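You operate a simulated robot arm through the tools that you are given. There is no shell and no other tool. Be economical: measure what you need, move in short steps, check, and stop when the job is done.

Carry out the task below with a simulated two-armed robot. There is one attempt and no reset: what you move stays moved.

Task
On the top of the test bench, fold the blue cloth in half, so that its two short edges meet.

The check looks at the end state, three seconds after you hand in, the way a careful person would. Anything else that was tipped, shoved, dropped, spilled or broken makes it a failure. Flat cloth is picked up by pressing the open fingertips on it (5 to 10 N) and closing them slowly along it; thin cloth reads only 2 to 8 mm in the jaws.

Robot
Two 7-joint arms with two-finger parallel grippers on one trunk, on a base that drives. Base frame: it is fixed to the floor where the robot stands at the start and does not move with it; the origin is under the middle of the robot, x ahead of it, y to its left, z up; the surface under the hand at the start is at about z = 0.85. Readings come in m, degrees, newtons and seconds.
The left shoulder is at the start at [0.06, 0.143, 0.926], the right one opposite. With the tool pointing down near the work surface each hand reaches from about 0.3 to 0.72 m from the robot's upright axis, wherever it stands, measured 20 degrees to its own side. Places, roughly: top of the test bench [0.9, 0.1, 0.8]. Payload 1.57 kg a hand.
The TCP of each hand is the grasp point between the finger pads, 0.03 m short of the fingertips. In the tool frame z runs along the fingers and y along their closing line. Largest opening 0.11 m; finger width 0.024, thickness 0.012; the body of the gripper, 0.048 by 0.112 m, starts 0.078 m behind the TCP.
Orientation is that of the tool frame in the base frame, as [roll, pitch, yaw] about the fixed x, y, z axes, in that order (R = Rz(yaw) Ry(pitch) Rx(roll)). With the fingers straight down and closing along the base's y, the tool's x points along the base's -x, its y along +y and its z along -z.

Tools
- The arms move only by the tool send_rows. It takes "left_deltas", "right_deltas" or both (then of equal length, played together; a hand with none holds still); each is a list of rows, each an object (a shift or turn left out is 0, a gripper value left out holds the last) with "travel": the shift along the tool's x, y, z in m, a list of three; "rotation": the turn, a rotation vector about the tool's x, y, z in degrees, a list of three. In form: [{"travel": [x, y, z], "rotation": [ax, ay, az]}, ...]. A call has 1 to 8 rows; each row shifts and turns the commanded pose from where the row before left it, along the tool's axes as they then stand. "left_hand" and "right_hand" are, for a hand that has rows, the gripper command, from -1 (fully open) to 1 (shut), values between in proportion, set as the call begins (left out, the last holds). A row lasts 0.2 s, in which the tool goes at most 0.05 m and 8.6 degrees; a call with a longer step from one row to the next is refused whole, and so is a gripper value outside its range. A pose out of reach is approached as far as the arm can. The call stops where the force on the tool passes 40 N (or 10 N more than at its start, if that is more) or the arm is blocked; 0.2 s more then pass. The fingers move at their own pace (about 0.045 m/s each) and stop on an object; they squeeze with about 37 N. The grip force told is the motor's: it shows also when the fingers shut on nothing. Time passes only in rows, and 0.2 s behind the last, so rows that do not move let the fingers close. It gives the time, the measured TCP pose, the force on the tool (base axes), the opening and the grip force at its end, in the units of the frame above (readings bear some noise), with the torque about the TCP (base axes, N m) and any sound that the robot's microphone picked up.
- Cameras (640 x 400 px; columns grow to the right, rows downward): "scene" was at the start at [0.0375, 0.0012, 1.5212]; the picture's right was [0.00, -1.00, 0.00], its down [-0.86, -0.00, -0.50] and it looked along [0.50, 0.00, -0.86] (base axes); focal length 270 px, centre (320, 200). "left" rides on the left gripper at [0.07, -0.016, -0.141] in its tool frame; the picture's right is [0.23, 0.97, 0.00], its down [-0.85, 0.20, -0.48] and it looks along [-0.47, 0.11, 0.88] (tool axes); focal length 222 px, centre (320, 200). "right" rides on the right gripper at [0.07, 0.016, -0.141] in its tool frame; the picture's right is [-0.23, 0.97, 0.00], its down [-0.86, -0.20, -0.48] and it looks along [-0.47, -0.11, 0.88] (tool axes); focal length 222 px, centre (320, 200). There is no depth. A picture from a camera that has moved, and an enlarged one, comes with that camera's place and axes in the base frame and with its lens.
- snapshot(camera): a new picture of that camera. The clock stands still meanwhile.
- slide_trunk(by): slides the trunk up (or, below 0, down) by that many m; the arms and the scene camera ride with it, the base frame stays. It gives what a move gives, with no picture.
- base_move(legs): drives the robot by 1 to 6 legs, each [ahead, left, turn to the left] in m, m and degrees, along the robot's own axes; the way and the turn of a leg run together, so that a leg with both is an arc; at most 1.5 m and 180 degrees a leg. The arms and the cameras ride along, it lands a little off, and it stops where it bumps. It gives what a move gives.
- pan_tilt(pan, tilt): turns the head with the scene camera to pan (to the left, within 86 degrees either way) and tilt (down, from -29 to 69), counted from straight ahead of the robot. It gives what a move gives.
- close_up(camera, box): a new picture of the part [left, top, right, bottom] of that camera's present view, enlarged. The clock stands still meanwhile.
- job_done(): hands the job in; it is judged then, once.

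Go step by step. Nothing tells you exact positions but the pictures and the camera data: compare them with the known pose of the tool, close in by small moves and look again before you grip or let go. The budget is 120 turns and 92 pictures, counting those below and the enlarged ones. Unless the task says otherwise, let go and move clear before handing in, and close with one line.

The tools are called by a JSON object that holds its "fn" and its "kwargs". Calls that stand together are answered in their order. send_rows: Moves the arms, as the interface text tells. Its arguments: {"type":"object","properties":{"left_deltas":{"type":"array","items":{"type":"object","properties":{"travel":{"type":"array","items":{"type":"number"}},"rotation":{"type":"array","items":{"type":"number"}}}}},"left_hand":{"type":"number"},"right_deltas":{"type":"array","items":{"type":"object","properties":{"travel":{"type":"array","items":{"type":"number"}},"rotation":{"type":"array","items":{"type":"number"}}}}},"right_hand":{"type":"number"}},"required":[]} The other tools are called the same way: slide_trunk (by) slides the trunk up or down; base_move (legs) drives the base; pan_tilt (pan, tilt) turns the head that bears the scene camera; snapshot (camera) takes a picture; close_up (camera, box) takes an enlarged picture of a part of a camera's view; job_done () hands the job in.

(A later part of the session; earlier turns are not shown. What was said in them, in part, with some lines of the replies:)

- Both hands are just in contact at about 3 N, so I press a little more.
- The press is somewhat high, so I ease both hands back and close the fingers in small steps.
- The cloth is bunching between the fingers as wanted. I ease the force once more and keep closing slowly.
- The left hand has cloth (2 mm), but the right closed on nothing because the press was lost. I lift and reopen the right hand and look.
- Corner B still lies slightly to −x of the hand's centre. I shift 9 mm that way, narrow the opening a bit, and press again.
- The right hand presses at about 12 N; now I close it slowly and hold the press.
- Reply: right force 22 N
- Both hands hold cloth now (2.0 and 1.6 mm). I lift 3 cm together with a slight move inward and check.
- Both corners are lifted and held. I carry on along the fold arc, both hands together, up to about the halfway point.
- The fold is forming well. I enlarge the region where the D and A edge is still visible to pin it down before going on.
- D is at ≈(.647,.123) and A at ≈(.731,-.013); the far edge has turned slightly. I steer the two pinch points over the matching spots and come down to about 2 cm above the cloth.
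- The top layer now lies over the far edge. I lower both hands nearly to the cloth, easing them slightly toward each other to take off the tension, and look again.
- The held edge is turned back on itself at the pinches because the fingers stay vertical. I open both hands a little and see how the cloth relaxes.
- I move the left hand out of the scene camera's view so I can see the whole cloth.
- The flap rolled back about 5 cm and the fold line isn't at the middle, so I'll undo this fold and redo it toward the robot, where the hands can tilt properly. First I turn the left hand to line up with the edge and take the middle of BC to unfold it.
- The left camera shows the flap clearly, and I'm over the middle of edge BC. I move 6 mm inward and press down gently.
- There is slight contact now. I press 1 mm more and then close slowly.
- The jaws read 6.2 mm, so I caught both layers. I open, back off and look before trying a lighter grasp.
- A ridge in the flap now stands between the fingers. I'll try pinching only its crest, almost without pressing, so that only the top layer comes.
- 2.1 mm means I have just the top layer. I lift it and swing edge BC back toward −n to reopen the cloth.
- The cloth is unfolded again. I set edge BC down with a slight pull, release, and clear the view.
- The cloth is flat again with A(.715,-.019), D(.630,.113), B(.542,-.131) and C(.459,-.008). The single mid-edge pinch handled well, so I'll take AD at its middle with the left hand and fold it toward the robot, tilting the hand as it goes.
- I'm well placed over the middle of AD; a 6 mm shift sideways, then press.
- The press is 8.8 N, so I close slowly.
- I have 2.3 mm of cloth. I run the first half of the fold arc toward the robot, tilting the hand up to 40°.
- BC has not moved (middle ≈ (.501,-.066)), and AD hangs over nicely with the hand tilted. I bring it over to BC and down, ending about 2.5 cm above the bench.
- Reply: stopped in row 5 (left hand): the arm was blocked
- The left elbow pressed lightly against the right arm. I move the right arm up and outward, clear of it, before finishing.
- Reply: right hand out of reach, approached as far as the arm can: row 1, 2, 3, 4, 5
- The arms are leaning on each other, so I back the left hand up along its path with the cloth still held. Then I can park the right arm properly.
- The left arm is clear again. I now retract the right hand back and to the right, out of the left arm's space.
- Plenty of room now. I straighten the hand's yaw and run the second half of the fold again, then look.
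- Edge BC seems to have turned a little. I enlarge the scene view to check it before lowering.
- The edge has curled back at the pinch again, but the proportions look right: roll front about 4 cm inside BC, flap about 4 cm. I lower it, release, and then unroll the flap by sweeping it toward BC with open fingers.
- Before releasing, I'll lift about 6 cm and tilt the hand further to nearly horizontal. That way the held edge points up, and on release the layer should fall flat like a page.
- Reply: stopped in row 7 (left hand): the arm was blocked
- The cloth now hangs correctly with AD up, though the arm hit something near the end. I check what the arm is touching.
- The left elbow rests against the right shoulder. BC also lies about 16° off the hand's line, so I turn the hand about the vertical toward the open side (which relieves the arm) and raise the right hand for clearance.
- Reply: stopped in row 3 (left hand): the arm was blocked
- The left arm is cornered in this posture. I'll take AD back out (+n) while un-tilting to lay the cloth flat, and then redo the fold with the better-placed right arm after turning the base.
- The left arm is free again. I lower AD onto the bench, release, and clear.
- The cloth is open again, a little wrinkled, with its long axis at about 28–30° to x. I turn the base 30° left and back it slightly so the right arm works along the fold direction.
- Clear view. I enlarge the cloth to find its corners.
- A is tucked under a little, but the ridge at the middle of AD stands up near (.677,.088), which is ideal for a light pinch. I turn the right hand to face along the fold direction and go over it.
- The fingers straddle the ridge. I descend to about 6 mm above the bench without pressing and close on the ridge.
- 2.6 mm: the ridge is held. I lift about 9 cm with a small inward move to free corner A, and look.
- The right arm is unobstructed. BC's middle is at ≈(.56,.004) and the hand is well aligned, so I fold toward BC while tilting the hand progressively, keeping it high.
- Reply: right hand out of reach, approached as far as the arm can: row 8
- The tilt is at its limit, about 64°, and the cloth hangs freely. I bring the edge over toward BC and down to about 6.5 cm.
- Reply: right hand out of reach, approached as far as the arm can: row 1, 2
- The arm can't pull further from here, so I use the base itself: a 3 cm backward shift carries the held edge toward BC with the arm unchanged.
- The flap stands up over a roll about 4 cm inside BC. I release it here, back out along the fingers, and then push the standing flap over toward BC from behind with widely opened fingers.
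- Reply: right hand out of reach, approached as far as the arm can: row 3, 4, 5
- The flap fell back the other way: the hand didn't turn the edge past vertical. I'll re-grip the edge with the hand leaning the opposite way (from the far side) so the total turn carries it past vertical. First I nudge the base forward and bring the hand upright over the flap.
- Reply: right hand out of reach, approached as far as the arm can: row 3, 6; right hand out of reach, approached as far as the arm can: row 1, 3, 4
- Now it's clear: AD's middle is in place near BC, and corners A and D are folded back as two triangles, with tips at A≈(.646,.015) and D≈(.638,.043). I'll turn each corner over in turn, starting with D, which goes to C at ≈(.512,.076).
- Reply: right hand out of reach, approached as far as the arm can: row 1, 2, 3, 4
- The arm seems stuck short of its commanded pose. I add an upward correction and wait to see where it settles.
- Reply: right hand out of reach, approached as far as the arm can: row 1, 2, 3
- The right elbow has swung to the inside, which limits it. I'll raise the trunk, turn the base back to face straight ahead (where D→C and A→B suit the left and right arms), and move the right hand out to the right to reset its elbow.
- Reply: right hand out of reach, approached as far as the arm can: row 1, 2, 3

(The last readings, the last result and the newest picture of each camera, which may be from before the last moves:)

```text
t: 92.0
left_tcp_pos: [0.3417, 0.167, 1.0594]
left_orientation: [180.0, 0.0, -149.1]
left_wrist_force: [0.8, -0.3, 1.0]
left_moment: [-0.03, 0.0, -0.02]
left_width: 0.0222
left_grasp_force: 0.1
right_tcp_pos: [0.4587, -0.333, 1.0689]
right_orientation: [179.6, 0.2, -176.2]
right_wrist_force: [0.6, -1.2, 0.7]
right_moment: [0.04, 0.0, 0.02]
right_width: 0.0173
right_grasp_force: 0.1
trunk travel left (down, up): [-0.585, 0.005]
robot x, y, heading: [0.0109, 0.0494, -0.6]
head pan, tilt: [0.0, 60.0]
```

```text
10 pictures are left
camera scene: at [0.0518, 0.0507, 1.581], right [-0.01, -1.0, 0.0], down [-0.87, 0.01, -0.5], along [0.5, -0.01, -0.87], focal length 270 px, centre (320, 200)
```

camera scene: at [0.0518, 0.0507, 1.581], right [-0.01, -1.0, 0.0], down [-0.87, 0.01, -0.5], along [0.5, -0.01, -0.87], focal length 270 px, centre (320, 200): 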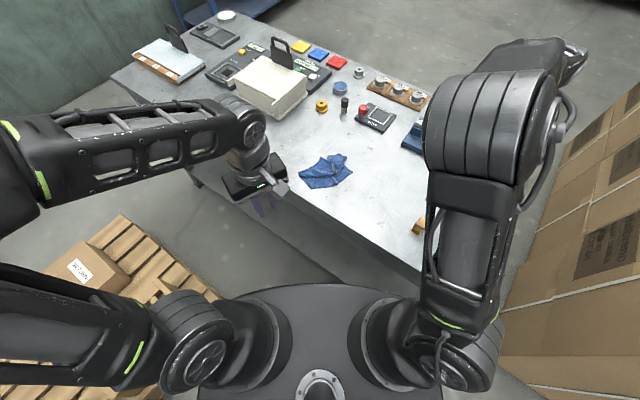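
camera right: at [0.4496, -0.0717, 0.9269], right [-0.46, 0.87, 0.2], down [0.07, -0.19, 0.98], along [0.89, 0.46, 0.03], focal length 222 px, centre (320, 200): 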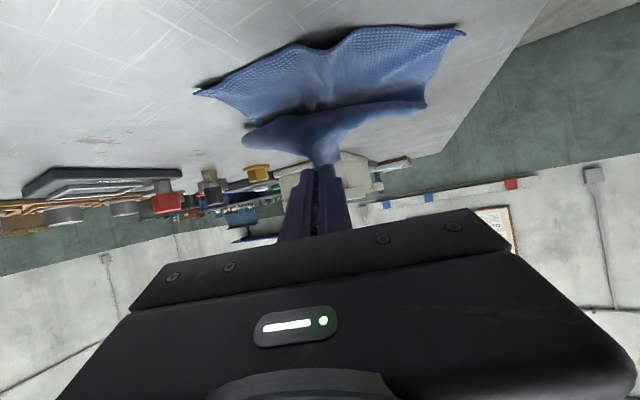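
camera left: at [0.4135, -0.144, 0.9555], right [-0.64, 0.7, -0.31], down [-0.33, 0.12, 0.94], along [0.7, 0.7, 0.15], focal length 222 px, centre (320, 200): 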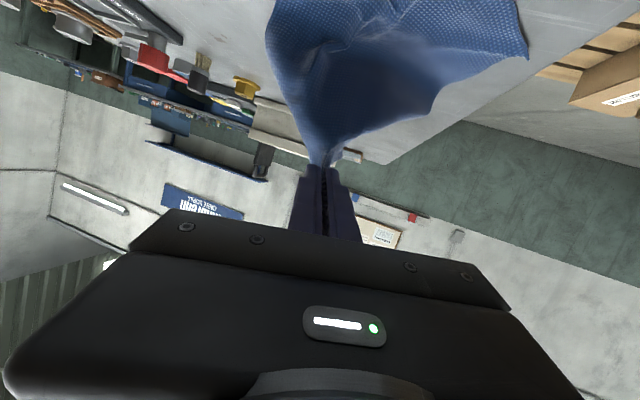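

Now the left hand, squared to x, goes to D's tip: its triangle points along +x, and turning it toward the robot leads to C. I restore the trunk height and hover over it.

{"fn": "slide_trunk", "kwargs": {"by": -0.06}}

{"fn": "send_rows", "kwargs": {"left_deltas": [{"rotation": [0, 0, 7.75]}, {"rotation": [0, 0, 7.75]}, {"rotation": [0, 0, 7.75]}, {"rotation": [0, 0, 7.75]}, {"travel": [-0.04, -0.0177, 0]}, {"travel": [-0.04, -0.0177, 0]}, {"travel": [-0.04, -0.0177, 0]}, {"travel": [-0.04, -0.0177, 0]}], "left_hand": 0.62}}

{"fn": "send_rows", "kwargs": {"left_deltas": [{"travel": [-0.04, -0.0177, 0]}, {"travel": [-0.04, -0.0177, 0.02]}, {"travel": [-0.03, -0.0177, 0.02]}, {"travel": [0, 0, 0.025]}, {}]}}

{"fn": "close_up", "kwargs": {"camera": "left", "box": [160, 20, 480, 220]}}

```text
t: 93.0
left_tcp_pos: [0.3411, 0.1664, 0.9993]
left_orientation: [-180.0, 0.0, -149.3]
left_wrist_force: [-0.7, -0.6, 0.7]
left_moment: [-0.01, 0.03, 0.03]
left_width: 0.0221
left_grasp_force: 0.1
right_tcp_pos: [0.4593, -0.3327, 1.0075]
right_orientation: [179.6, 0.2, -176.3]
right_wrist_force: [-0.5, -1.0, -0.7]
right_moment: [-0.03, 0.02, -0.02]
right_width: 0.0177
right_grasp_force: 0.1
trunk travel left (down, up): [-0.525, 0.065]
robot x, y, heading: [0.0143, 0.0473, -0.5]
head pan, tilt: [0.0, 60.0]
```

```text
t: 94.8
left_tcp_pos: [0.5039, 0.0976, 0.999]
left_orientation: [180.0, 0.1, 179.8]
left_wrist_force: [-0.9, 0.4, -0.1]
left_moment: [0.01, -0.01, -0.01]
left_width: 0.0209
left_grasp_force: 0.1
right_tcp_pos: [0.4596, -0.3339, 1.0061]
right_orientation: [179.5, 0.2, -176.3]
right_wrist_force: [0.0, 0.1, -0.5]
right_moment: [0.02, -0.02, -0.01]
right_width: 0.0175
right_grasp_force: 0.0
trunk travel left (down, up): [-0.525, 0.065]
robot x, y, heading: [0.0124, 0.0476, -0.8]
head pan, tilt: [0.0, 60.0]
```

```text
t: 96.0
left_tcp_pos: [0.6116, 0.0424, 0.9336]
left_orientation: [-179.9, -0.1, 179.8]
left_wrist_force: [0.8, -0.3, 0.0]
left_moment: [0.01, 0.03, 0.0]
left_width: 0.0206
left_grasp_force: 0.0
right_tcp_pos: [0.4597, -0.3334, 1.008]
right_orientation: [179.6, 0.2, -176.4]
right_wrist_force: [0.0, 0.7, 0.5]
right_moment: [0.02, -0.03, 0.03]
right_width: 0.0177
right_grasp_force: 0.1
trunk travel left (down, up): [-0.525, 0.065]
robot x, y, heading: [0.0127, 0.0489, -0.8]
head pan, tilt: [0.0, 60.0]
```

```text
2.00 times, centred on (320, 120) of left
camera zoom: at [0.5421, 0.0277, 1.0741], right [-0.22, 0.97, 0.0], down [0.86, 0.2, 0.48], along [0.47, 0.11, -0.88], focal length 444 px, centre (320, 360)
```

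zoom: 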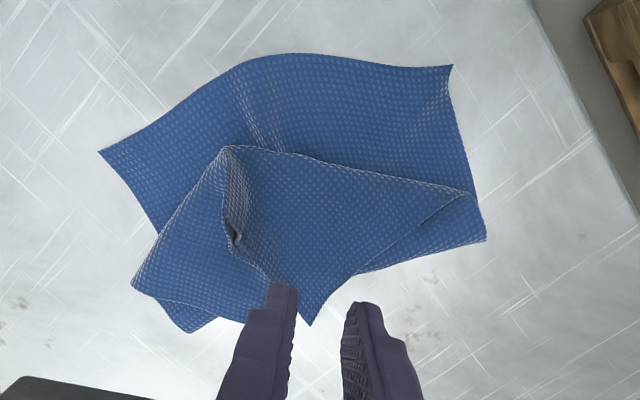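

D's tip is at (.641,.046). I shift over it, lower, and press the single layer there.

{"fn": "send_rows", "kwargs": {"left_deltas": [{"travel": [-0.018, 0.006, 0.015]}, {"travel": [0, 0, 0.02]}, {"travel": [0, 0, 0.013]}, {}]}}

{"fn": "send_rows", "kwargs": {"left_deltas": [{"travel": [0, 0, 0.003]}, {"travel": [0, 0, 0.001]}, {}]}}

```text
t: 97.0
left_tcp_pos: [0.6278, 0.0462, 0.886]
left_orientation: [-180.0, 0.0, 179.7]
left_wrist_force: [-0.4, 0.3, 0.1]
left_moment: [0.0, 0.03, 0.0]
left_width: 0.0208
left_grasp_force: 0.0
right_tcp_pos: [0.4584, -0.3324, 1.0088]
right_orientation: [179.6, 0.2, -176.3]
right_wrist_force: [-0.6, 0.3, -0.4]
right_moment: [-0.01, 0.03, -0.02]
right_width: 0.0175
right_grasp_force: 0.0
trunk travel left (down, up): [-0.525, 0.065]
robot x, y, heading: [0.0146, 0.0504, -0.8]
head pan, tilt: [0.0, 60.0]
```

```text
t: 97.8
left_tcp_pos: [0.6292, 0.0469, 0.883]
left_orientation: [-179.9, 0.1, 179.8]
left_wrist_force: [0.4, 0.0, 6.9]
left_moment: [-0.07, 0.1, -0.02]
left_width: 0.0211
left_grasp_force: 0.1
right_tcp_pos: [0.4592, -0.3323, 1.0073]
right_orientation: [179.6, 0.2, -176.3]
right_wrist_force: [-0.2, -0.1, 0.3]
right_moment: [0.0, 0.02, 0.0]
right_width: 0.0174
right_grasp_force: 0.1
trunk travel left (down, up): [-0.525, 0.065]
robot x, y, heading: [0.0147, 0.052, -0.6]
head pan, tilt: [0.0, 60.0]
```

The press is 6.9 N; I close slowly.

{"fn": "send_rows", "kwargs": {"left_deltas": [{}, {}], "left_hand": 0.8}}

{"fn": "send_rows", "kwargs": {"left_deltas": [{}, {}, {}], "left_hand": 1}}

```text
t: 98.4
left_tcp_pos: [0.6292, 0.0461, 0.8814]
left_orientation: [-179.9, 0.1, 179.8]
left_wrist_force: [1.4, -0.5, 10.1]
left_moment: [-0.21, 0.09, 0.0]
left_width: 0.0113
left_grasp_force: 0.1
right_tcp_pos: [0.4578, -0.3334, 1.0086]
right_orientation: [179.6, 0.2, -176.3]
right_wrist_force: [-0.6, -0.1, 1.2]
right_moment: [0.04, 0.03, 0.01]
right_width: 0.0174
right_grasp_force: 0.0
trunk travel left (down, up): [-0.525, 0.065]
robot x, y, heading: [0.0153, 0.046, -0.6]
head pan, tilt: [0.0, 60.0]
```

```text
t: 99.2
left_tcp_pos: [0.6288, 0.0466, 0.8826]
left_orientation: [-179.8, 0.1, 179.7]
left_wrist_force: [0.4, -1.7, 11.6]
left_moment: [-0.17, 0.1, 0.04]
left_width: 0.0019
left_grasp_force: 22.8
right_tcp_pos: [0.4581, -0.3321, 1.0084]
right_orientation: [179.6, 0.3, -176.3]
right_wrist_force: [0.7, -0.4, -0.3]
right_moment: [-0.01, -0.01, 0.01]
right_width: 0.0177
right_grasp_force: 0.0
trunk travel left (down, up): [-0.525, 0.065]
robot x, y, heading: [0.0161, 0.0513, -0.8]
head pan, tilt: [0.0, 60.0]
```

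1.9 mm: corner D is held. I carry it over toward C, tilting the hand as it goes and ending about 2 cm above the bench.

{"fn": "send_rows", "kwargs": {"left_deltas": [{"travel": [0.005, 0, -0.025]}, {"travel": [0.0172, 0.004, -0.0197], "rotation": [0, -8, 0]}, {"travel": [0.0196, 0.004, -0.0119], "rotation": [0, -8, 0]}, {"travel": [0.0206, 0.004, -0.0075], "rotation": [0, -8, 0]}, {"travel": [0.0213, 0.004, -0.0029], "rotation": [0, -8, 0]}, {"travel": [0.0229, 0.004, -0.0019], "rotation": [0, -8, 0]}, {"travel": [0.0219, 0.004, 0.0011], "rotation": [0, -8, 0]}, {"travel": [0.0153, 0.003, 0.0021], "rotation": [0, -2, 0]}]}}

{"fn": "close_up", "kwargs": {"camera": "scene", "box": [272, 135, 384, 205]}}

```text
t: 101.0
left_tcp_pos: [0.4982, 0.074, 0.8936]
left_orientation: [-179.6, 50.1, -180.0]
left_wrist_force: [-0.5, -0.7, 0.0]
left_moment: [-0.01, -0.02, 0.01]
left_width: 0.0016
left_grasp_force: 23.6
right_tcp_pos: [0.4584, -0.3325, 1.0073]
right_orientation: [179.6, 0.3, -176.3]
right_wrist_force: [0.8, 0.1, 0.0]
right_moment: [-0.01, 0.01, 0.0]
right_width: 0.0178
right_grasp_force: 0.0
trunk travel left (down, up): [-0.525, 0.065]
robot x, y, heading: [0.0137, 0.0501, -0.7]
head pan, tilt: [0.0, 60.0]
```

```text
5.71 times, centred on (328, 170) of scene
camera zoom: at [0.0518, 0.0507, 1.5211], right [-0.01, -1.0, 0.0], down [-0.87, 0.01, -0.5], along [0.5, -0.01, -0.87], focal length 1542 px, centre (274, 371)
```

zoom: 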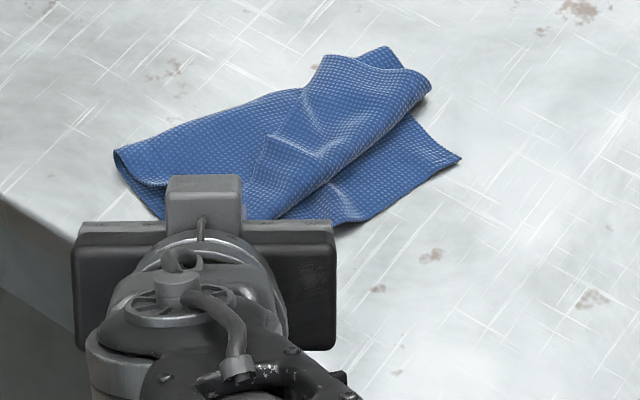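

Corner D has come over well. I lower it with a slight pull, release, and withdraw along the fingers.

{"fn": "send_rows", "kwargs": {"left_deltas": [{"travel": [0.0085, 0, 0.0035]}, {"travel": [0.0085, 0, 0.0035]}, {}]}}

{"fn": "send_rows", "kwargs": {"left_deltas": [{}, {}, {"travel": [0, 0, -0.02]}, {"travel": [0, 0, -0.04]}, {"travel": [-0.03, 0, -0.03]}, {"travel": [-0.035, 0.02, 0]}, {}], "left_hand": 0.75}}

{"fn": "send_rows", "kwargs": {"left_deltas": [{"travel": [-0.02, 0.04, 0], "rotation": [0, 8, 0]}, {"travel": [0, 0.04, 0], "rotation": [0, 8, 0]}, {"travel": [0, 0.04, 0], "rotation": [0, 8, 0]}, {"rotation": [0, 8, 0]}, {"rotation": [0, 8, 0]}, {"rotation": [0, 8, 0]}, {"rotation": [0, 2, 0]}, {}]}}

{"fn": "close_up", "kwargs": {"camera": "scene", "box": [272, 135, 384, 205]}}

```text
t: 101.8
left_tcp_pos: [0.4953, 0.0744, 0.8815]
left_orientation: [-179.0, 50.8, -179.4]
left_wrist_force: [-1.3, 1.8, 19.0]
left_moment: [0.04, -0.28, 0.01]
left_width: 0.0017
left_grasp_force: 23.3
right_tcp_pos: [0.4588, -0.3323, 1.0078]
right_orientation: [179.5, 0.3, -176.3]
right_wrist_force: [-0.3, -0.8, 0.7]
right_moment: [0.02, -0.01, 0.03]
right_width: 0.0175
right_grasp_force: 0.2
trunk travel left (down, up): [-0.525, 0.065]
robot x, y, heading: [0.0148, 0.049, -0.7]
head pan, tilt: [0.0, 60.0]
stopped in row 3 (left hand): the force on the tool passed its limit at 43 N (the readings are from after the stop); the commanded pose is now the measured one
```

```text
t: 103.0
left_tcp_pos: [0.4696, 0.1671, 0.9091]
left_orientation: [169.0, 49.2, -176.9]
left_wrist_force: [0.4, 0.9, 0.0]
left_moment: [0.02, 0.03, 0.0]
left_width: 0.014
left_grasp_force: 0.1
left hand out of reach, approached as far as the arm can: row 4
right_tcp_pos: [0.4591, -0.3332, 1.0071]
right_orientation: [179.7, 0.2, -176.2]
right_wrist_force: [0.0, -0.7, -0.1]
right_moment: [0.03, 0.01, 0.02]
right_width: 0.0177
right_grasp_force: 0.1
trunk travel left (down, up): [-0.525, 0.065]
robot x, y, heading: [0.013, 0.0498, -0.7]
head pan, tilt: [0.0, 60.0]
stopped in row 5 (left hand): the arm was blocked; the commanded pose is now the measured one
```

```text
t: 104.8
left_tcp_pos: [0.4597, 0.2841, 0.9413]
left_orientation: [172.9, -0.3, -168.7]
left_wrist_force: [0.8, 0.4, -0.2]
left_moment: [0.04, 0.01, -0.02]
left_width: 0.0136
left_grasp_force: 0.1
right_tcp_pos: [0.4597, -0.3336, 1.0086]
right_orientation: [179.6, 0.3, -176.4]
right_wrist_force: [-0.9, 0.0, -0.4]
right_moment: [0.02, -0.03, 0.02]
right_width: 0.0173
right_grasp_force: 0.0
trunk travel left (down, up): [-0.525, 0.065]
robot x, y, heading: [0.0127, 0.051, -0.6]
head pan, tilt: [0.0, 60.0]
```

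```text
5.71 times, centred on (328, 170) of scene
camera zoom: at [0.052, 0.0508, 1.521], right [-0.01, -1.0, 0.0], down [-0.87, 0.01, -0.5], along [0.5, -0.01, -0.87], focal length 1542 px, centre (274, 371)
```

zoom: 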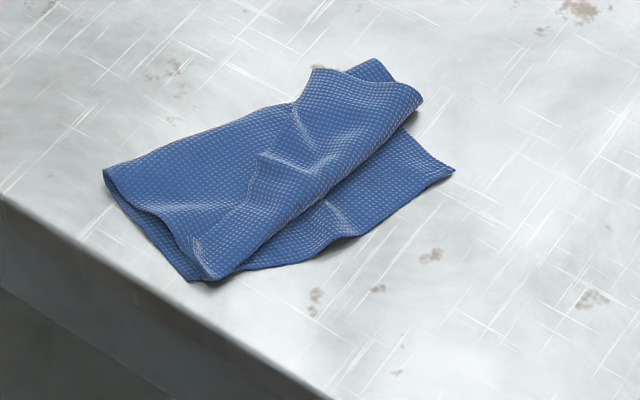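

Corner D now lies over C. What remains is the A triangle, whose tip is near (.626,.020) and whose mirror image falls right on B (.562,-.056). I square up the left hand and hover over A.

{"fn": "send_rows", "kwargs": {"left_deltas": [{"travel": [0, 0, -0.02], "rotation": [7.1, 0, 0]}, {"rotation": [0, 0, -7.9]}, {"rotation": [0, 0, -7.9]}, {"rotation": [0, 0, -7.9]}, {"travel": [0.003, -0.0443, 0]}, {"travel": [0.003, -0.0443, 0]}, {"travel": [0.003, -0.0443, 0]}, {"travel": [0.003, -0.0443, 0]}], "left_hand": 0.66}}

{"fn": "send_rows", "kwargs": {"left_deltas": [{"travel": [0.003, -0.0443, 0]}, {"travel": [0.003, -0.0443, 0]}, {"travel": [0.003, -0.0443, 0.02]}, {"travel": [0, 0, 0.02]}, {}]}}

{"fn": "close_up", "kwargs": {"camera": "left", "box": [180, 50, 460, 225]}}

```text
t: 106.6
left_tcp_pos: [0.5525, 0.1271, 0.9598]
left_orientation: [179.8, -0.3, -144.9]
left_wrist_force: [0.8, 0.5, 0.3]
left_moment: [-0.05, 0.0, 0.01]
left_width: 0.0187
left_grasp_force: 0.0
right_tcp_pos: [0.459, -0.3331, 1.0079]
right_orientation: [179.4, 0.3, -176.3]
right_wrist_force: [-0.3, -0.2, 0.6]
right_moment: [0.07, 0.01, -0.05]
right_width: 0.0175
right_grasp_force: 0.0
trunk travel left (down, up): [-0.525, 0.065]
robot x, y, heading: [0.0137, 0.0521, -0.6]
head pan, tilt: [0.0, 60.0]
```

```text
t: 107.8
left_tcp_pos: [0.6201, 0.0145, 0.9181]
left_orientation: [179.9, -0.2, -145.0]
left_wrist_force: [0.3, 0.5, -0.1]
left_moment: [-0.01, 0.0, 0.0]
left_width: 0.0187
left_grasp_force: 0.1
right_tcp_pos: [0.4604, -0.333, 1.0077]
right_orientation: [179.6, 0.2, -176.3]
right_wrist_force: [-0.1, -0.2, 0.1]
right_moment: [0.01, 0.0, -0.01]
right_width: 0.0177
right_grasp_force: 0.1
trunk travel left (down, up): [-0.525, 0.065]
robot x, y, heading: [0.0126, 0.0508, -0.7]
head pan, tilt: [0.0, 60.0]
```

```text
2.29 times, centred on (320, 138) of left
camera zoom: at [0.5742, -0.0368, 1.0591], right [-0.74, 0.67, 0.0], down [0.59, 0.65, 0.48], along [0.32, 0.36, -0.88], focal length 508 px, centre (320, 343)
```

zoom: 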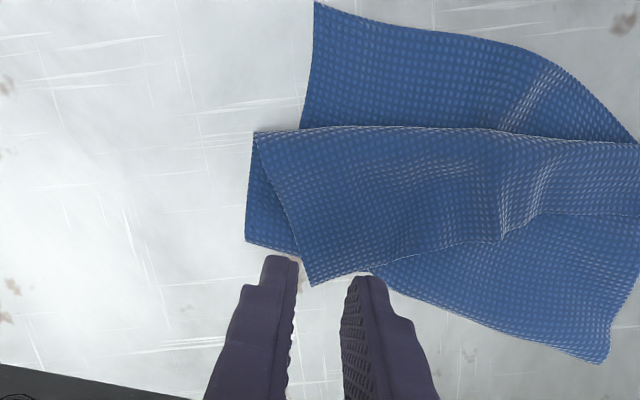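

A's tip is at (.631,.023), just overhanging the bench past the fold. I shift 5 mm, lower, and press lightly.

{"fn": "send_rows", "kwargs": {"left_deltas": [{"travel": [-0.005, 0.003, 0.015]}, {"travel": [0, 0, 0.017]}, {"travel": [0, 0, 0.001]}, {}]}}

{"fn": "send_rows", "kwargs": {"left_deltas": [{"travel": [0, 0, 0.0015]}, {}]}}

```text
t: 108.8
left_tcp_pos: [0.622, 0.0203, 0.8869]
left_orientation: [179.8, -0.2, -145.0]
left_wrist_force: [-0.3, -0.6, -0.8]
left_moment: [0.03, 0.04, 0.01]
left_width: 0.0185
left_grasp_force: 0.0
right_tcp_pos: [0.4599, -0.333, 1.0073]
right_orientation: [179.6, 0.1, -176.2]
right_wrist_force: [-0.2, 0.6, 0.5]
right_moment: [-0.02, 0.02, -0.02]
right_width: 0.0177
right_grasp_force: 0.0
trunk travel left (down, up): [-0.525, 0.065]
robot x, y, heading: [0.0129, 0.0517, -0.7]
head pan, tilt: [0.0, 60.0]
```

```text
t: 109.4
left_tcp_pos: [0.6233, 0.02, 0.8848]
left_orientation: [179.9, -0.1, -145.0]
left_wrist_force: [0.0, 0.3, -0.4]
left_moment: [-0.01, -0.01, -0.02]
left_width: 0.0189
left_grasp_force: 0.0
right_tcp_pos: [0.4597, -0.3328, 1.0077]
right_orientation: [179.6, 0.1, -176.3]
right_wrist_force: [-0.8, 0.9, -0.4]
right_moment: [0.0, -0.01, 0.02]
right_width: 0.0176
right_grasp_force: 0.0
trunk travel left (down, up): [-0.525, 0.065]
robot x, y, heading: [0.0161, 0.0522, -0.6]
head pan, tilt: [0.0, 60.0]
```

{"fn": "send_rows", "kwargs": {"left_deltas": [{"travel": [0, 0, 0.0015]}, {}]}}

{"fn": "send_rows", "kwargs": {"left_deltas": [{"travel": [0, 0, 0.001]}, {}]}}

```text
t: 110.0
left_tcp_pos: [0.6224, 0.0202, 0.882]
left_orientation: [180.0, -0.2, -145.0]
left_wrist_force: [0.3, 0.7, 0.6]
left_moment: [-0.01, 0.04, 0.02]
left_width: 0.0186
left_grasp_force: 0.0
right_tcp_pos: [0.4594, -0.3323, 1.0065]
right_orientation: [179.7, 0.2, -176.4]
right_wrist_force: [0.1, 0.5, 0.6]
right_moment: [-0.04, -0.04, 0.0]
right_width: 0.0174
right_grasp_force: 0.0
trunk travel left (down, up): [-0.525, 0.065]
robot x, y, heading: [0.0175, 0.0499, -0.7]
head pan, tilt: [0.0, 60.0]
```

```text
t: 110.6
left_tcp_pos: [0.6235, 0.0203, 0.8834]
left_orientation: [179.9, -0.2, -145.0]
left_wrist_force: [-0.3, -0.8, 2.3]
left_moment: [-0.01, 0.05, 0.0]
left_width: 0.0187
left_grasp_force: 0.0
right_tcp_pos: [0.4594, -0.3332, 1.0081]
right_orientation: [179.5, 0.3, -176.3]
right_wrist_force: [-1.0, -0.2, 1.6]
right_moment: [-0.03, -0.01, -0.01]
right_width: 0.0176
right_grasp_force: 0.0
trunk travel left (down, up): [-0.525, 0.065]
robot x, y, heading: [0.0139, 0.0497, -0.8]
head pan, tilt: [0.0, 60.0]
```

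{"fn": "send_rows", "kwargs": {"left_deltas": [{"travel": [0, 0, 0.0007]}, {}]}}

{"fn": "send_rows", "kwargs": {"left_deltas": [{}, {}], "left_hand": 0.82}}

{"fn": "send_rows", "kwargs": {"left_deltas": [{}, {}, {}], "left_hand": 1}}

```text
t: 111.2
left_tcp_pos: [0.6237, 0.0191, 0.8835]
left_orientation: [179.9, -0.2, -145.1]
left_wrist_force: [0.4, 1.6, 6.7]
left_moment: [0.05, 0.04, -0.01]
left_width: 0.0186
left_grasp_force: 0.1
right_tcp_pos: [0.4587, -0.3329, 1.0087]
right_orientation: [179.6, 0.3, -176.3]
right_wrist_force: [-0.2, 0.9, 0.1]
right_moment: [0.0, 0.01, -0.01]
right_width: 0.0176
right_grasp_force: 0.1
trunk travel left (down, up): [-0.525, 0.065]
robot x, y, heading: [0.0144, 0.0513, -0.7]
head pan, tilt: [0.0, 60.0]
```

```text
t: 111.8
left_tcp_pos: [0.6232, 0.0199, 0.8825]
left_orientation: [179.8, -0.2, -145.0]
left_wrist_force: [0.8, 0.4, 7.7]
left_moment: [0.0, 0.08, -0.02]
left_width: 0.0099
left_grasp_force: 0.1
right_tcp_pos: [0.4587, -0.3333, 1.0078]
right_orientation: [179.7, 0.3, -176.3]
right_wrist_force: [0.2, 0.4, -0.2]
right_moment: [-0.01, -0.01, 0.0]
right_width: 0.0177
right_grasp_force: 0.1
trunk travel left (down, up): [-0.525, 0.065]
robot x, y, heading: [0.0145, 0.0534, -0.7]
head pan, tilt: [0.0, 60.0]
```

```text
t: 112.6
left_tcp_pos: [0.6215, 0.0203, 0.8831]
left_orientation: [179.9, -0.3, -145.0]
left_wrist_force: [-0.3, 0.6, 8.2]
left_moment: [-0.02, 0.07, 0.03]
left_width: 0.0024
left_grasp_force: 23.5
right_tcp_pos: [0.4589, -0.334, 1.0078]
right_orientation: [179.6, 0.3, -176.2]
right_wrist_force: [0.4, -0.3, 0.4]
right_moment: [-0.02, -0.02, -0.02]
right_width: 0.0177
right_grasp_force: 0.0
trunk travel left (down, up): [-0.525, 0.065]
robot x, y, heading: [0.0129, 0.0501, -0.8]
head pan, tilt: [0.0, 60.0]
```

2.4 mm: corner A is held. I carry it over onto B the same way.

{"fn": "send_rows", "kwargs": {"left_deltas": [{"travel": [0.004, 0, -0.022]}, {"travel": [0.0162, -0.003, -0.0137], "rotation": [0, -8, 0]}, {"travel": [0.0179, -0.003, -0.0097], "rotation": [0, -8, 0]}, {"travel": [0.0189, -0.003, -0.0061], "rotation": [0, -8, 0]}, {"travel": [0.0199, -0.003, -0.0012], "rotation": [0, -8, 0]}, {"travel": [0.0214, -0.003, 0.0014], "rotation": [0, -8, 0]}, {"travel": [0.0132, -0.003, 0.0033]}, {}]}}

{"fn": "close_up", "kwargs": {"camera": "scene", "box": [272, 135, 384, 205]}}

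```text
t: 114.4
left_tcp_pos: [0.5484, -0.0526, 0.8946]
left_orientation: [179.9, 39.8, -145.2]
left_wrist_force: [0.3, 0.3, 0.7]
left_moment: [0.0, 0.01, 0.01]
left_width: 0.002
left_grasp_force: 23.8
right_tcp_pos: [0.4592, -0.3337, 1.0081]
right_orientation: [179.6, 0.1, -176.3]
right_wrist_force: [0.1, 0.1, -0.7]
right_moment: [0.01, -0.02, 0.0]
right_width: 0.0177
right_grasp_force: 0.0
trunk travel left (down, up): [-0.525, 0.065]
robot x, y, heading: [0.0131, 0.0553, -0.7]
head pan, tilt: [0.0, 60.0]
```

```text
5.71 times, centred on (328, 170) of scene
camera zoom: at [0.0518, 0.0508, 1.521], right [-0.01, -1.0, 0.0], down [-0.87, 0.01, -0.5], along [0.5, -0.01, -0.87], focal length 1542 px, centre (274, 371)
```

zoom: 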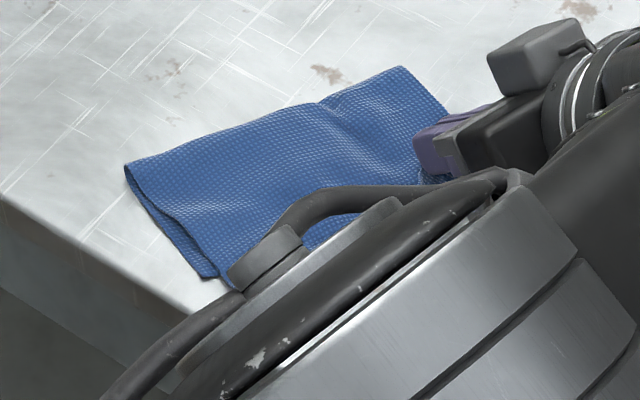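

The fold looks complete. I lower slightly, release, withdraw along the fingers, then rise and clear to the left.

{"fn": "send_rows", "kwargs": {"left_deltas": [{"travel": [0.0039, 0, 0.0046]}, {}]}}

{"fn": "send_rows", "kwargs": {"left_deltas": [{}, {}, {"travel": [0, 0, -0.02]}, {"travel": [-0.015, 0, -0.035]}, {"travel": [-0.03, 0, -0.03]}, {"rotation": [0, 8, 0]}, {"rotation": [0, 8, 0]}, {"rotation": [0, 8, 0]}], "left_hand": 0.7}}

{"fn": "send_rows", "kwargs": {"left_deltas": [{"rotation": [0, 8, 0]}, {"rotation": [0, 8, 0]}, {"travel": [0, 0.04, -0.02]}, {"travel": [0, 0.045, 0]}, {"travel": [0, 0.045, 0]}, {"travel": [0, 0.045, 0]}, {"travel": [0, 0.045, 0]}, {}]}}

{"fn": "close_up", "kwargs": {"camera": "scene", "box": [272, 135, 384, 205]}}

```text
t: 115.0
left_tcp_pos: [0.5486, -0.0523, 0.889]
left_orientation: [179.8, 39.9, -145.2]
left_wrist_force: [0.6, -0.1, 0.4]
left_moment: [-0.04, 0.01, 0.03]
left_width: 0.002
left_grasp_force: 23.9
right_tcp_pos: [0.4595, -0.3327, 1.008]
right_orientation: [179.6, 0.2, -176.3]
right_wrist_force: [0.3, 0.2, 0.4]
right_moment: [0.01, 0.02, 0.02]
right_width: 0.0174
right_grasp_force: 0.0
trunk travel left (down, up): [-0.525, 0.065]
robot x, y, heading: [0.0147, 0.0526, -0.9]
head pan, tilt: [0.0, 60.0]
```

```text
t: 116.8
left_tcp_pos: [0.5333, -0.065, 0.9827]
left_orientation: [179.9, 15.7, -145.0]
left_wrist_force: [0.4, -0.3, -0.5]
left_moment: [0.01, 0.01, 0.01]
left_width: 0.0164
left_grasp_force: 0.0
right_tcp_pos: [0.4593, -0.3333, 1.0071]
right_orientation: [179.6, 0.2, -176.3]
right_wrist_force: [-0.3, -0.3, 0.0]
right_moment: [-0.03, 0.01, 0.0]
right_width: 0.0175
right_grasp_force: 0.1
trunk travel left (down, up): [-0.525, 0.065]
robot x, y, heading: [0.012, 0.0537, -0.7]
head pan, tilt: [0.0, 60.0]
```

```text
t: 118.6
left_tcp_pos: [0.4079, 0.1147, 1.0057]
left_orientation: [179.8, -0.3, -145.1]
left_wrist_force: [-0.2, -0.4, 0.7]
left_moment: [0.02, 0.02, 0.01]
left_width: 0.0166
left_grasp_force: 0.1
right_tcp_pos: [0.4593, -0.3336, 1.0076]
right_orientation: [179.6, 0.2, -176.3]
right_wrist_force: [-0.3, 0.3, -0.8]
right_moment: [0.0, 0.0, -0.02]
right_width: 0.0175
right_grasp_force: 0.0
trunk travel left (down, up): [-0.525, 0.065]
robot x, y, heading: [0.0141, 0.0476, -0.6]
head pan, tilt: [0.0, 60.0]
```

```text
5.71 times, centred on (328, 170) of scene
camera zoom: at [0.0524, 0.0502, 1.5209], right [-0.01, -1.0, 0.0], down [-0.87, 0.01, -0.5], along [0.5, -0.01, -0.87], focal length 1542 px, centre (274, 371)
```

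zoom: 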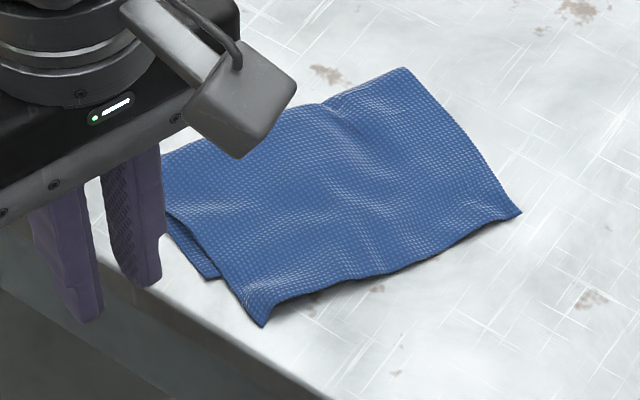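

The fold is clean, but the top layer overshoots BC by about 4 cm. I'll pinch the middle of the overhanging single layer, at about (.511,-.014), and slide it back +n so the edges meet and the fold line rolls outward.

{"fn": "send_rows", "kwargs": {"left_deltas": [{"rotation": [0, 0, 8]}, {"travel": [-0.0084, -0.0405, 0]}, {"travel": [-0.0084, -0.0405, 0]}, {"travel": [-0.0084, -0.0405, 0.02]}, {"travel": [-0.0084, -0.0405, 0.03]}, {"travel": [0, 0, 0.04]}, {"travel": [0, 0, 0.026]}, {}], "left_hand": 0.53}}

{"fn": "send_rows", "kwargs": {"left_deltas": [{"travel": [0, 0, 0.003]}, {"travel": [0, 0, 0.0015]}, {}]}}

```text
refused: row 5 steps farther than a row can; nothing moved
```

```text
t: 119.4
left_tcp_pos: [0.4083, 0.117, 0.9998]
left_orientation: [179.9, -0.2, -145.0]
left_wrist_force: [0.2, -0.2, -0.4]
left_moment: [0.01, -0.01, -0.01]
left_width: 0.0166
left_grasp_force: 0.1
right_tcp_pos: [0.4595, -0.3337, 1.009]
right_orientation: [179.6, 0.2, -176.3]
right_wrist_force: [0.6, 0.2, -0.2]
right_moment: [-0.01, -0.01, 0.03]
right_width: 0.0175
right_grasp_force: 0.1
trunk travel left (down, up): [-0.525, 0.065]
robot x, y, heading: [0.015, 0.0501, -0.6]
head pan, tilt: [0.0, 60.0]
```

One row was too long and got refused, so I resend it split up.

{"fn": "send_rows", "kwargs": {"left_deltas": [{"rotation": [0, 0, 8]}, {"travel": [-0.0084, -0.0405, 0]}, {"travel": [-0.0084, -0.0405, 0]}, {"travel": [-0.0084, -0.0405, 0]}, {"travel": [-0.0084, -0.0405, 0]}, {"travel": [0, 0, 0.045]}, {"travel": [0, 0, 0.045]}, {"travel": [0, 0, 0.02]}], "left_hand": 0.53}}

{"fn": "close_up", "kwargs": {"camera": "left", "box": [120, 20, 520, 270]}}

```text
t: 121.2
left_tcp_pos: [0.5108, -0.013, 0.8893]
left_orientation: [179.9, -0.2, -153.1]
left_wrist_force: [0.0, 0.5, -1.0]
left_moment: [0.01, -0.02, 0.01]
left_width: 0.026
left_grasp_force: 0.1
right_tcp_pos: [0.4605, -0.3337, 1.0072]
right_orientation: [179.5, 0.2, -176.3]
right_wrist_force: [0.1, 0.3, 0.4]
right_moment: [-0.03, 0.0, -0.05]
right_width: 0.0177
right_grasp_force: 0.1
trunk travel left (down, up): [-0.525, 0.065]
robot x, y, heading: [0.0139, 0.0529, -0.8]
head pan, tilt: [0.0, 60.0]
```

```text
1.60 times, centred on (320, 145) of left
camera zoom: at [0.4567, -0.0575, 1.0312], right [-0.64, 0.76, 0.0], down [0.67, 0.57, 0.48], along [0.36, 0.31, -0.88], focal length 355 px, centre (320, 288)
```

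zoom: 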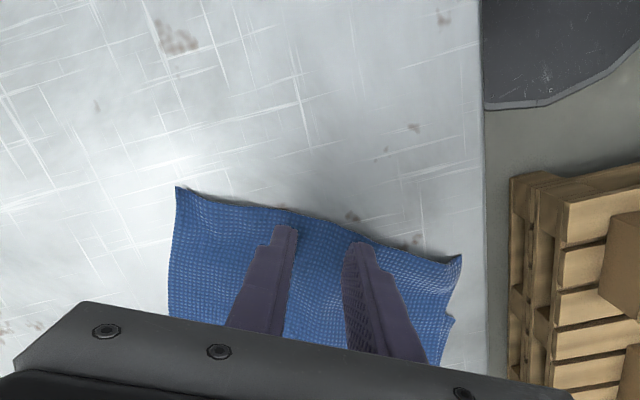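

The position is right, and D and C are confirmed about 4 cm apart. I press and pinch.

{"fn": "send_rows", "kwargs": {"left_deltas": [{"travel": [0, 0, 0.006]}, {"travel": [0, 0, 0.002]}, {}]}}

{"fn": "send_rows", "kwargs": {"left_deltas": [{"travel": [0, 0, 0.001]}, {}]}}

```text
t: 122.0
left_tcp_pos: [0.5097, -0.0135, 0.8819]
left_orientation: [-180.0, -0.2, -153.1]
left_wrist_force: [0.3, 0.6, 7.6]
left_moment: [0.09, -0.09, -0.03]
left_width: 0.0257
left_grasp_force: 0.0
right_tcp_pos: [0.4584, -0.3322, 1.0078]
right_orientation: [179.6, 0.3, -176.3]
right_wrist_force: [0.1, 0.9, 0.5]
right_moment: [-0.01, 0.0, 0.0]
right_width: 0.0175
right_grasp_force: 0.0
trunk travel left (down, up): [-0.525, 0.065]
robot x, y, heading: [0.0159, 0.0467, -0.9]
head pan, tilt: [0.0, 60.0]
```

```text
t: 122.6
left_tcp_pos: [0.5098, -0.0126, 0.8822]
left_orientation: [-179.9, -0.2, -153.1]
left_wrist_force: [2.4, 3.2, 20.1]
left_moment: [0.23, -0.21, 0.01]
left_width: 0.0258
left_grasp_force: 0.0
right_tcp_pos: [0.457, -0.3324, 1.0078]
right_orientation: [179.6, 0.4, -176.3]
right_wrist_force: [-0.1, -0.1, -0.4]
right_moment: [0.0, 0.03, -0.03]
right_width: 0.0177
right_grasp_force: 0.1
trunk travel left (down, up): [-0.525, 0.065]
robot x, y, heading: [0.0106, 0.0527, -0.7]
head pan, tilt: [0.0, 60.0]
```

{"fn": "send_rows", "kwargs": {"left_deltas": [{"travel": [0, 0, -0.0009]}, {}]}}

{"fn": "send_rows", "kwargs": {"left_deltas": [{}, {}], "left_hand": 0.8}}

{"fn": "send_rows", "kwargs": {"left_deltas": [{}, {}, {}], "left_hand": 1}}

```text
t: 123.2
left_tcp_pos: [0.51, -0.0132, 0.8823]
left_orientation: [180.0, -0.2, -153.0]
left_wrist_force: [2.9, 1.0, 17.8]
left_moment: [0.18, -0.26, -0.02]
left_width: 0.0261
left_grasp_force: 0.2
right_tcp_pos: [0.4591, -0.3329, 1.0076]
right_orientation: [179.6, 0.2, -176.4]
right_wrist_force: [0.2, 0.3, 0.1]
right_moment: [0.0, 0.01, 0.0]
right_width: 0.0178
right_grasp_force: 0.1
trunk travel left (down, up): [-0.525, 0.065]
robot x, y, heading: [0.0152, 0.0525, -0.6]
head pan, tilt: [0.0, 60.0]
```

```text
t: 123.8
left_tcp_pos: [0.5074, -0.0138, 0.8814]
left_orientation: [179.9, -0.1, -153.1]
left_wrist_force: [-1.4, 0.0, 20.5]
left_moment: [0.09, -0.14, 0.0]
left_width: 0.0107
left_grasp_force: 0.1
right_tcp_pos: [0.4587, -0.3326, 1.0075]
right_orientation: [179.5, 0.3, -176.4]
right_wrist_force: [-0.7, 0.7, 0.2]
right_moment: [0.01, 0.0, 0.0]
right_width: 0.0175
right_grasp_force: 0.1
trunk travel left (down, up): [-0.525, 0.065]
robot x, y, heading: [0.0124, 0.0479, -0.6]
head pan, tilt: [0.0, 60.0]
```

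```text
t: 124.6
left_tcp_pos: [0.5095, -0.0119, 0.8821]
left_orientation: [-180.0, -0.2, -153.1]
left_wrist_force: [-1.1, 1.2, 21.2]
left_moment: [0.15, -0.14, -0.01]
left_width: 0.003
left_grasp_force: 24.0
right_tcp_pos: [0.4589, -0.3326, 1.0075]
right_orientation: [179.7, 0.3, -176.3]
right_wrist_force: [0.0, -1.0, -1.0]
right_moment: [-0.01, -0.01, 0.03]
right_width: 0.0176
right_grasp_force: 0.1
trunk travel left (down, up): [-0.525, 0.065]
robot x, y, heading: [0.0146, 0.0517, -0.8]
head pan, tilt: [0.0, 60.0]
```

3 mm held. I lift 8 mm, shift the edge back 4 cm (+n) and 1.4 cm sideways, and set it down over BC.

{"fn": "send_rows", "kwargs": {"left_deltas": [{"travel": [0, 0, -0.01]}, {"travel": [-0.014, 0.0047, 0]}, {"travel": [-0.014, 0.0047, 0]}, {"travel": [-0.013, 0.0047, 0]}, {"travel": [0, 0, 0.004]}, {}]}}

{"fn": "close_up", "kwargs": {"camera": "scene", "box": [272, 135, 384, 205]}}

```text
t: 126.0
left_tcp_pos: [0.5398, 0.0178, 0.8879]
left_orientation: [179.9, -0.2, -153.0]
left_wrist_force: [0.6, -0.3, 0.3]
left_moment: [-0.01, 0.02, -0.06]
left_width: 0.0029
left_grasp_force: 23.7
right_tcp_pos: [0.4581, -0.3319, 1.0089]
right_orientation: [179.6, 0.2, -176.3]
right_wrist_force: [-1.0, 0.4, 0.9]
right_moment: [-0.02, 0.04, 0.0]
right_width: 0.0178
right_grasp_force: 0.0
trunk travel left (down, up): [-0.525, 0.065]
robot x, y, heading: [0.0179, 0.0533, -0.7]
head pan, tilt: [0.0, 60.0]
```

```text
5.71 times, centred on (328, 170) of scene
camera zoom: at [0.052, 0.0509, 1.521], right [-0.01, -1.0, 0.0], down [-0.87, 0.01, -0.5], along [0.5, -0.01, -0.87], focal length 1542 px, centre (274, 371)
```

zoom: 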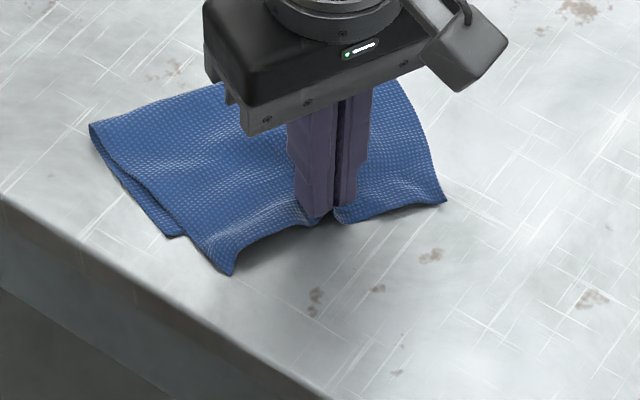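

The layers rubbed together and the whole cloth slid along. I now lift the edge well clear (5 cm), carry it back past BC without rubbing, and come down on BC from above.

{"fn": "send_rows", "kwargs": {"left_deltas": [{"travel": [0, 0, -0.025]}, {"travel": [-0.01, 0, -0.025]}, {"travel": [-0.02, 0, -0.005]}, {"travel": [-0.02, 0, 0]}, {"travel": [-0.005, 0, 0]}, {}, {"travel": [0.01, 0, 0.015]}, {"travel": [0.01, 0, 0.02]}]}}

{"fn": "close_up", "kwargs": {"camera": "scene", "box": [272, 135, 384, 205]}}

```text
t: 127.8
left_tcp_pos: [0.5696, 0.0337, 0.9056]
left_orientation: [179.9, -0.2, -153.0]
left_wrist_force: [0.0, 0.7, -0.7]
left_moment: [-0.01, 0.0, -0.02]
left_width: 0.003
left_grasp_force: 24.1
right_tcp_pos: [0.4592, -0.333, 1.0084]
right_orientation: [179.6, 0.3, -176.2]
right_wrist_force: [-0.4, -0.4, -0.2]
right_moment: [0.03, 0.04, 0.02]
right_width: 0.0176
right_grasp_force: 0.1
trunk travel left (down, up): [-0.525, 0.065]
robot x, y, heading: [0.0186, 0.0467, -0.5]
head pan, tilt: [0.0, 60.0]
```

```text
5.71 times, centred on (328, 170) of scene
camera zoom: at [0.0521, 0.0507, 1.521], right [-0.01, -1.0, 0.0], down [-0.87, 0.01, -0.5], along [0.5, -0.01, -0.87], focal length 1542 px, centre (274, 371)
```

zoom: 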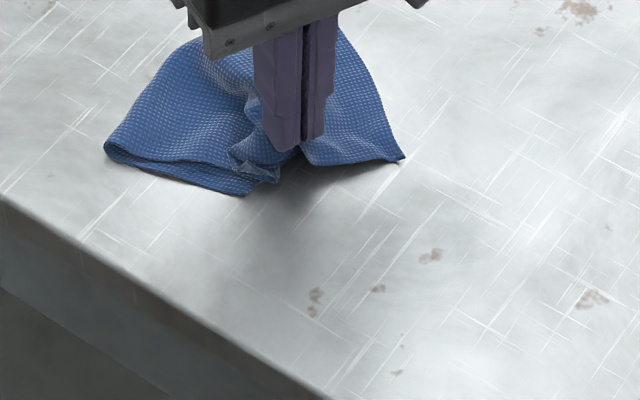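

It looks like the pinch holds the middles of both short edges together (3 mm), since BC bows outward there. That's useful: I lift the cloth by the joined edges so it hangs with its fold down and evens itself out, then lay it down again.

{"fn": "send_rows", "kwargs": {"left_deltas": [{"travel": [-0.01, 0, -0.045]}, {"travel": [-0.01, 0, -0.045]}, {"travel": [-0.01, 0, -0.045]}, {"travel": [-0.01, 0, -0.045]}, {}, {}, {}, {}]}}

{"fn": "close_up", "kwargs": {"camera": "scene", "box": [240, 75, 400, 195]}}

```text
t: 129.6
left_tcp_pos: [0.5954, 0.047, 1.0311]
left_orientation: [180.0, -0.2, -153.0]
left_wrist_force: [0.8, 0.0, -0.4]
left_moment: [0.01, 0.0, -0.04]
left_width: 0.0025
left_grasp_force: 24.3
left hand out of reach, approached as far as the arm can: row 3, 4
right_tcp_pos: [0.4591, -0.3327, 1.0086]
right_orientation: [179.6, 0.2, -176.3]
right_wrist_force: [-0.2, 0.4, -0.2]
right_moment: [0.0, 0.0, 0.0]
right_width: 0.0176
right_grasp_force: 0.0
trunk travel left (down, up): [-0.525, 0.065]
robot x, y, heading: [0.0153, 0.0512, -0.7]
head pan, tilt: [0.0, 60.0]
```

```text
3.33 times, centred on (320, 135) of scene
camera zoom: at [0.052, 0.0508, 1.521], right [-0.01, -1.0, 0.0], down [-0.87, 0.01, -0.5], along [0.5, -0.01, -0.87], focal length 900 px, centre (320, 417)
```

zoom: 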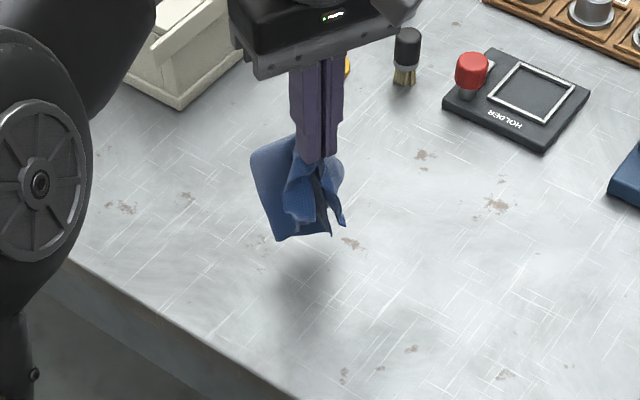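

It hangs compactly from both joined edges. I lay it down with a quarter-circle motion toward −n, so the fold touches first and the edges come down last.

{"fn": "send_rows", "kwargs": {"left_deltas": [{"travel": [0, 0, 0.035]}, {"travel": [0.026, 0, 0.014]}, {"travel": [0.024, 0, 0.012]}, {"travel": [0.022, 0, 0.016]}, {"travel": [0.018, 0, 0.02]}, {"travel": [0.013, 0, 0.022]}, {"travel": [0.006, 0, 0.013]}, {}]}}

{"fn": "snapshot", "kwargs": {"camera": "scene"}}

```text
t: 131.4
left_tcp_pos: [0.5003, -0.004, 0.8967]
left_orientation: [179.9, -0.2, -153.0]
left_wrist_force: [0.3, -0.4, 0.1]
left_moment: [-0.01, 0.01, -0.02]
left_width: 0.0027
left_grasp_force: 23.9
right_tcp_pos: [0.4593, -0.3324, 1.0075]
right_orientation: [179.6, 0.2, -176.4]
right_wrist_force: [-0.1, 0.1, -1.1]
right_moment: [0.0, 0.02, 0.02]
right_width: 0.0175
right_grasp_force: 0.1
trunk travel left (down, up): [-0.525, 0.065]
robot x, y, heading: [0.0126, 0.0527, -0.7]
head pan, tilt: [0.0, 60.0]
```

```text
refused: no pictures are left
```

No pictures remain, so I finish by feel. I drag the joined edges gently 4 cm toward −n to straighten the cloth and lower to light contact.

{"fn": "send_rows", "kwargs": {"left_deltas": [{"travel": [0.01, 0, 0.006]}, {"travel": [0.015, 0, 0.003]}, {"travel": [0.015, 0, 0]}, {"travel": [0, 0, 0.003]}, {}]}}

```text
t: 132.6
left_tcp_pos: [0.462, -0.0206, 0.8859]
left_orientation: [179.9, -0.2, -153.0]
left_wrist_force: [1.7, -0.7, 0.3]
left_moment: [0.04, 0.0, -0.05]
left_width: 0.0028
left_grasp_force: 24.4
right_tcp_pos: [0.4592, -0.3327, 1.008]
right_orientation: [179.6, 0.3, -176.3]
right_wrist_force: [-0.1, -1.1, 0.4]
right_moment: [0.02, -0.01, -0.04]
right_width: 0.0177
right_grasp_force: 0.1
trunk travel left (down, up): [-0.525, 0.065]
robot x, y, heading: [0.013, 0.0508, -0.6]
head pan, tilt: [0.0, 60.0]
```

I bring it to light contact and open the fingers wide in steps, which also spreads the gathered edge.

{"fn": "send_rows", "kwargs": {"left_deltas": [{"travel": [0, 0, 0.0015]}, {}]}}

{"fn": "send_rows", "kwargs": {"left_deltas": [{}, {}, {}], "left_hand": 0.6}}

{"fn": "send_rows", "kwargs": {"left_deltas": [{}, {}, {}, {}], "left_hand": -0.4}}

```text
t: 133.2
left_tcp_pos: [0.4638, -0.0217, 0.8841]
left_orientation: [179.9, -0.2, -153.1]
left_wrist_force: [-0.2, 0.3, 2.8]
left_moment: [0.04, -0.04, -0.02]
left_width: 0.0032
left_grasp_force: 24.7
right_tcp_pos: [0.4589, -0.3318, 1.0086]
right_orientation: [179.6, 0.2, -176.3]
right_wrist_force: [-0.1, -0.3, -0.7]
right_moment: [0.04, -0.05, -0.01]
right_width: 0.0178
right_grasp_force: 0.1
trunk travel left (down, up): [-0.525, 0.065]
robot x, y, heading: [0.0158, 0.0522, -0.6]
head pan, tilt: [0.0, 60.0]
```

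```text
t: 134.0
left_tcp_pos: [0.4631, -0.021, 0.8839]
left_orientation: [179.9, -0.2, -153.0]
left_wrist_force: [-0.7, 1.0, 1.3]
left_moment: [0.03, -0.03, -0.02]
left_width: 0.0217
left_grasp_force: 0.0
right_tcp_pos: [0.4581, -0.3323, 1.0082]
right_orientation: [179.7, 0.2, -176.2]
right_wrist_force: [0.3, -0.1, 0.0]
right_moment: [-0.01, 0.0, 0.0]
right_width: 0.0176
right_grasp_force: 0.1
trunk travel left (down, up): [-0.525, 0.065]
robot x, y, heading: [0.0178, 0.0512, -0.8]
head pan, tilt: [0.0, 60.0]
```

```text
t: 135.0
left_tcp_pos: [0.4628, -0.0215, 0.8845]
left_orientation: [179.8, -0.3, -153.0]
left_wrist_force: [-0.6, 0.5, 1.6]
left_moment: [-0.04, -0.06, 0.0]
left_width: 0.0768
left_grasp_force: 0.1
right_tcp_pos: [0.4602, -0.3333, 1.0073]
right_orientation: [179.5, 0.1, -176.3]
right_wrist_force: [0.5, 0.0, 0.5]
right_moment: [-0.01, 0.01, 0.0]
right_width: 0.0178
right_grasp_force: 0.1
trunk travel left (down, up): [-0.525, 0.065]
robot x, y, heading: [0.0141, 0.049, -0.6]
head pan, tilt: [0.0, 60.0]
```

The edges are released. I make one gentle smoothing pass in the middle of the cloth: touch lightly with the fingers together, then spread them.

{"fn": "send_rows", "kwargs": {"left_deltas": [{"travel": [0, 0, -0.04]}, {"travel": [-0.025, 0, 0]}, {"travel": [-0.03, 0, 0]}, {}, {}, {"travel": [0, 0, 0.025]}, {"travel": [0, 0, 0.01]}, {}], "left_hand": 0.9}}

{"fn": "send_rows", "kwargs": {"left_deltas": [{"travel": [0, 0, 0.002]}, {"travel": [0, 0, 0.001]}, {}]}}

```text
t: 136.8
left_tcp_pos: [0.511, 0.0024, 0.8879]
left_orientation: [179.9, -0.2, -153.1]
left_wrist_force: [-0.8, 0.0, -0.3]
left_moment: [-0.01, 0.01, 0.03]
left_width: 0.0057
left_grasp_force: 0.0
right_tcp_pos: [0.459, -0.3328, 1.0072]
right_orientation: [179.6, 0.1, -176.3]
right_wrist_force: [-0.2, -0.3, 0.8]
right_moment: [-0.01, 0.03, 0.02]
right_width: 0.0177
right_grasp_force: 0.2
trunk travel left (down, up): [-0.525, 0.065]
robot x, y, heading: [0.0151, 0.0511, -0.5]
head pan, tilt: [0.0, 60.0]
```

```text
t: 137.6
left_tcp_pos: [0.5116, 0.0029, 0.8861]
left_orientation: [179.8, -0.2, -153.0]
left_wrist_force: [-0.1, 0.4, 0.1]
left_moment: [0.02, -0.02, 0.02]
left_width: 0.0054
left_grasp_force: 0.0
right_tcp_pos: [0.4593, -0.3323, 1.0087]
right_orientation: [179.6, 0.2, -176.4]
right_wrist_force: [-0.1, 0.1, -0.5]
right_moment: [-0.01, 0.0, 0.01]
right_width: 0.0178
right_grasp_force: 0.0
trunk travel left (down, up): [-0.525, 0.065]
robot x, y, heading: [0.0119, 0.0508, -1.1]
head pan, tilt: [0.0, 60.0]
```

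{"fn": "send_rows", "kwargs": {"left_deltas": [{"travel": [0, 0, 0.0015]}, {"travel": [0, 0, 0.001]}, {}]}}

{"fn": "send_rows", "kwargs": {"left_deltas": [{}, {}, {}, {}, {}], "left_hand": -0.6}}

```text
t: 138.4
left_tcp_pos: [0.5112, 0.0028, 0.8827]
left_orientation: [179.9, -0.3, -152.9]
left_wrist_force: [0.2, 1.2, 0.6]
left_moment: [0.05, 0.01, 0.01]
left_width: 0.0053
left_grasp_force: 0.0
right_tcp_pos: [0.4605, -0.3332, 1.0082]
right_orientation: [179.7, 0.2, -176.3]
right_wrist_force: [0.6, 0.3, -0.7]
right_moment: [0.03, 0.0, 0.02]
right_width: 0.0175
right_grasp_force: 0.1
trunk travel left (down, up): [-0.525, 0.065]
robot x, y, heading: [0.0107, 0.0505, -1.0]
head pan, tilt: [0.0, 60.0]
```

```text
t: 139.6
left_tcp_pos: [0.5134, 0.0037, 0.8843]
left_orientation: [180.0, -0.1, -153.0]
left_wrist_force: [-0.1, 0.3, -0.5]
left_moment: [0.0, -0.02, -0.02]
left_width: 0.0881
left_grasp_force: 0.0
right_tcp_pos: [0.46, -0.333, 1.0073]
right_orientation: [179.6, 0.2, -176.3]
right_wrist_force: [-0.4, 0.6, -0.1]
right_moment: [0.0, 0.01, -0.01]
right_width: 0.0176
right_grasp_force: 0.1
trunk travel left (down, up): [-0.525, 0.065]
robot x, y, heading: [0.015, 0.0528, -0.6]
head pan, tilt: [0.0, 60.0]
```

The cloth lies low and offers no resistance. I lift the left hand clear and move it away to the left.

{"fn": "send_rows", "kwargs": {"left_deltas": [{"travel": [0, 0, -0.04]}, {"travel": [0, 0, -0.045]}, {"travel": [0, 0, -0.03]}, {"travel": [0, 0.045, 0]}, {"travel": [0, 0.045, 0]}, {"travel": [0, 0.045, 0]}, {"travel": [0, 0.045, 0]}, {}]}}

{"fn": "job_done", "kwargs": {}}

```text
t: 141.4
left_tcp_pos: [0.4328, 0.1616, 1.0009]
left_orientation: [179.8, -0.2, -153.0]
left_wrist_force: [-0.1, 0.7, 0.5]
left_moment: [-0.03, 0.01, -0.02]
left_width: 0.0881
left_grasp_force: 0.0
right_tcp_pos: [0.4596, -0.3338, 1.0067]
right_orientation: [179.6, 0.3, -176.3]
right_wrist_force: [-1.0, -0.4, -0.8]
right_moment: [-0.01, 0.04, -0.01]
right_width: 0.0174
right_grasp_force: 0.1
trunk travel left (down, up): [-0.525, 0.065]
robot x, y, heading: [0.0176, 0.0487, -0.8]
head pan, tilt: [0.0, 60.0]
```

```text
The job is handed in.
```

I handed the job in, but I can't confirm the result: the cloth is folded over, and I had no pictures left to check that the two short edges meet. They were still about 4 cm apart at the corners when I last measured, before I picked the cloth up by both edges and laid it down again without seeing it, so a gap or some crumpling is quite possible; I saw nothing else on the bench moved, but I have no final picture of it either.
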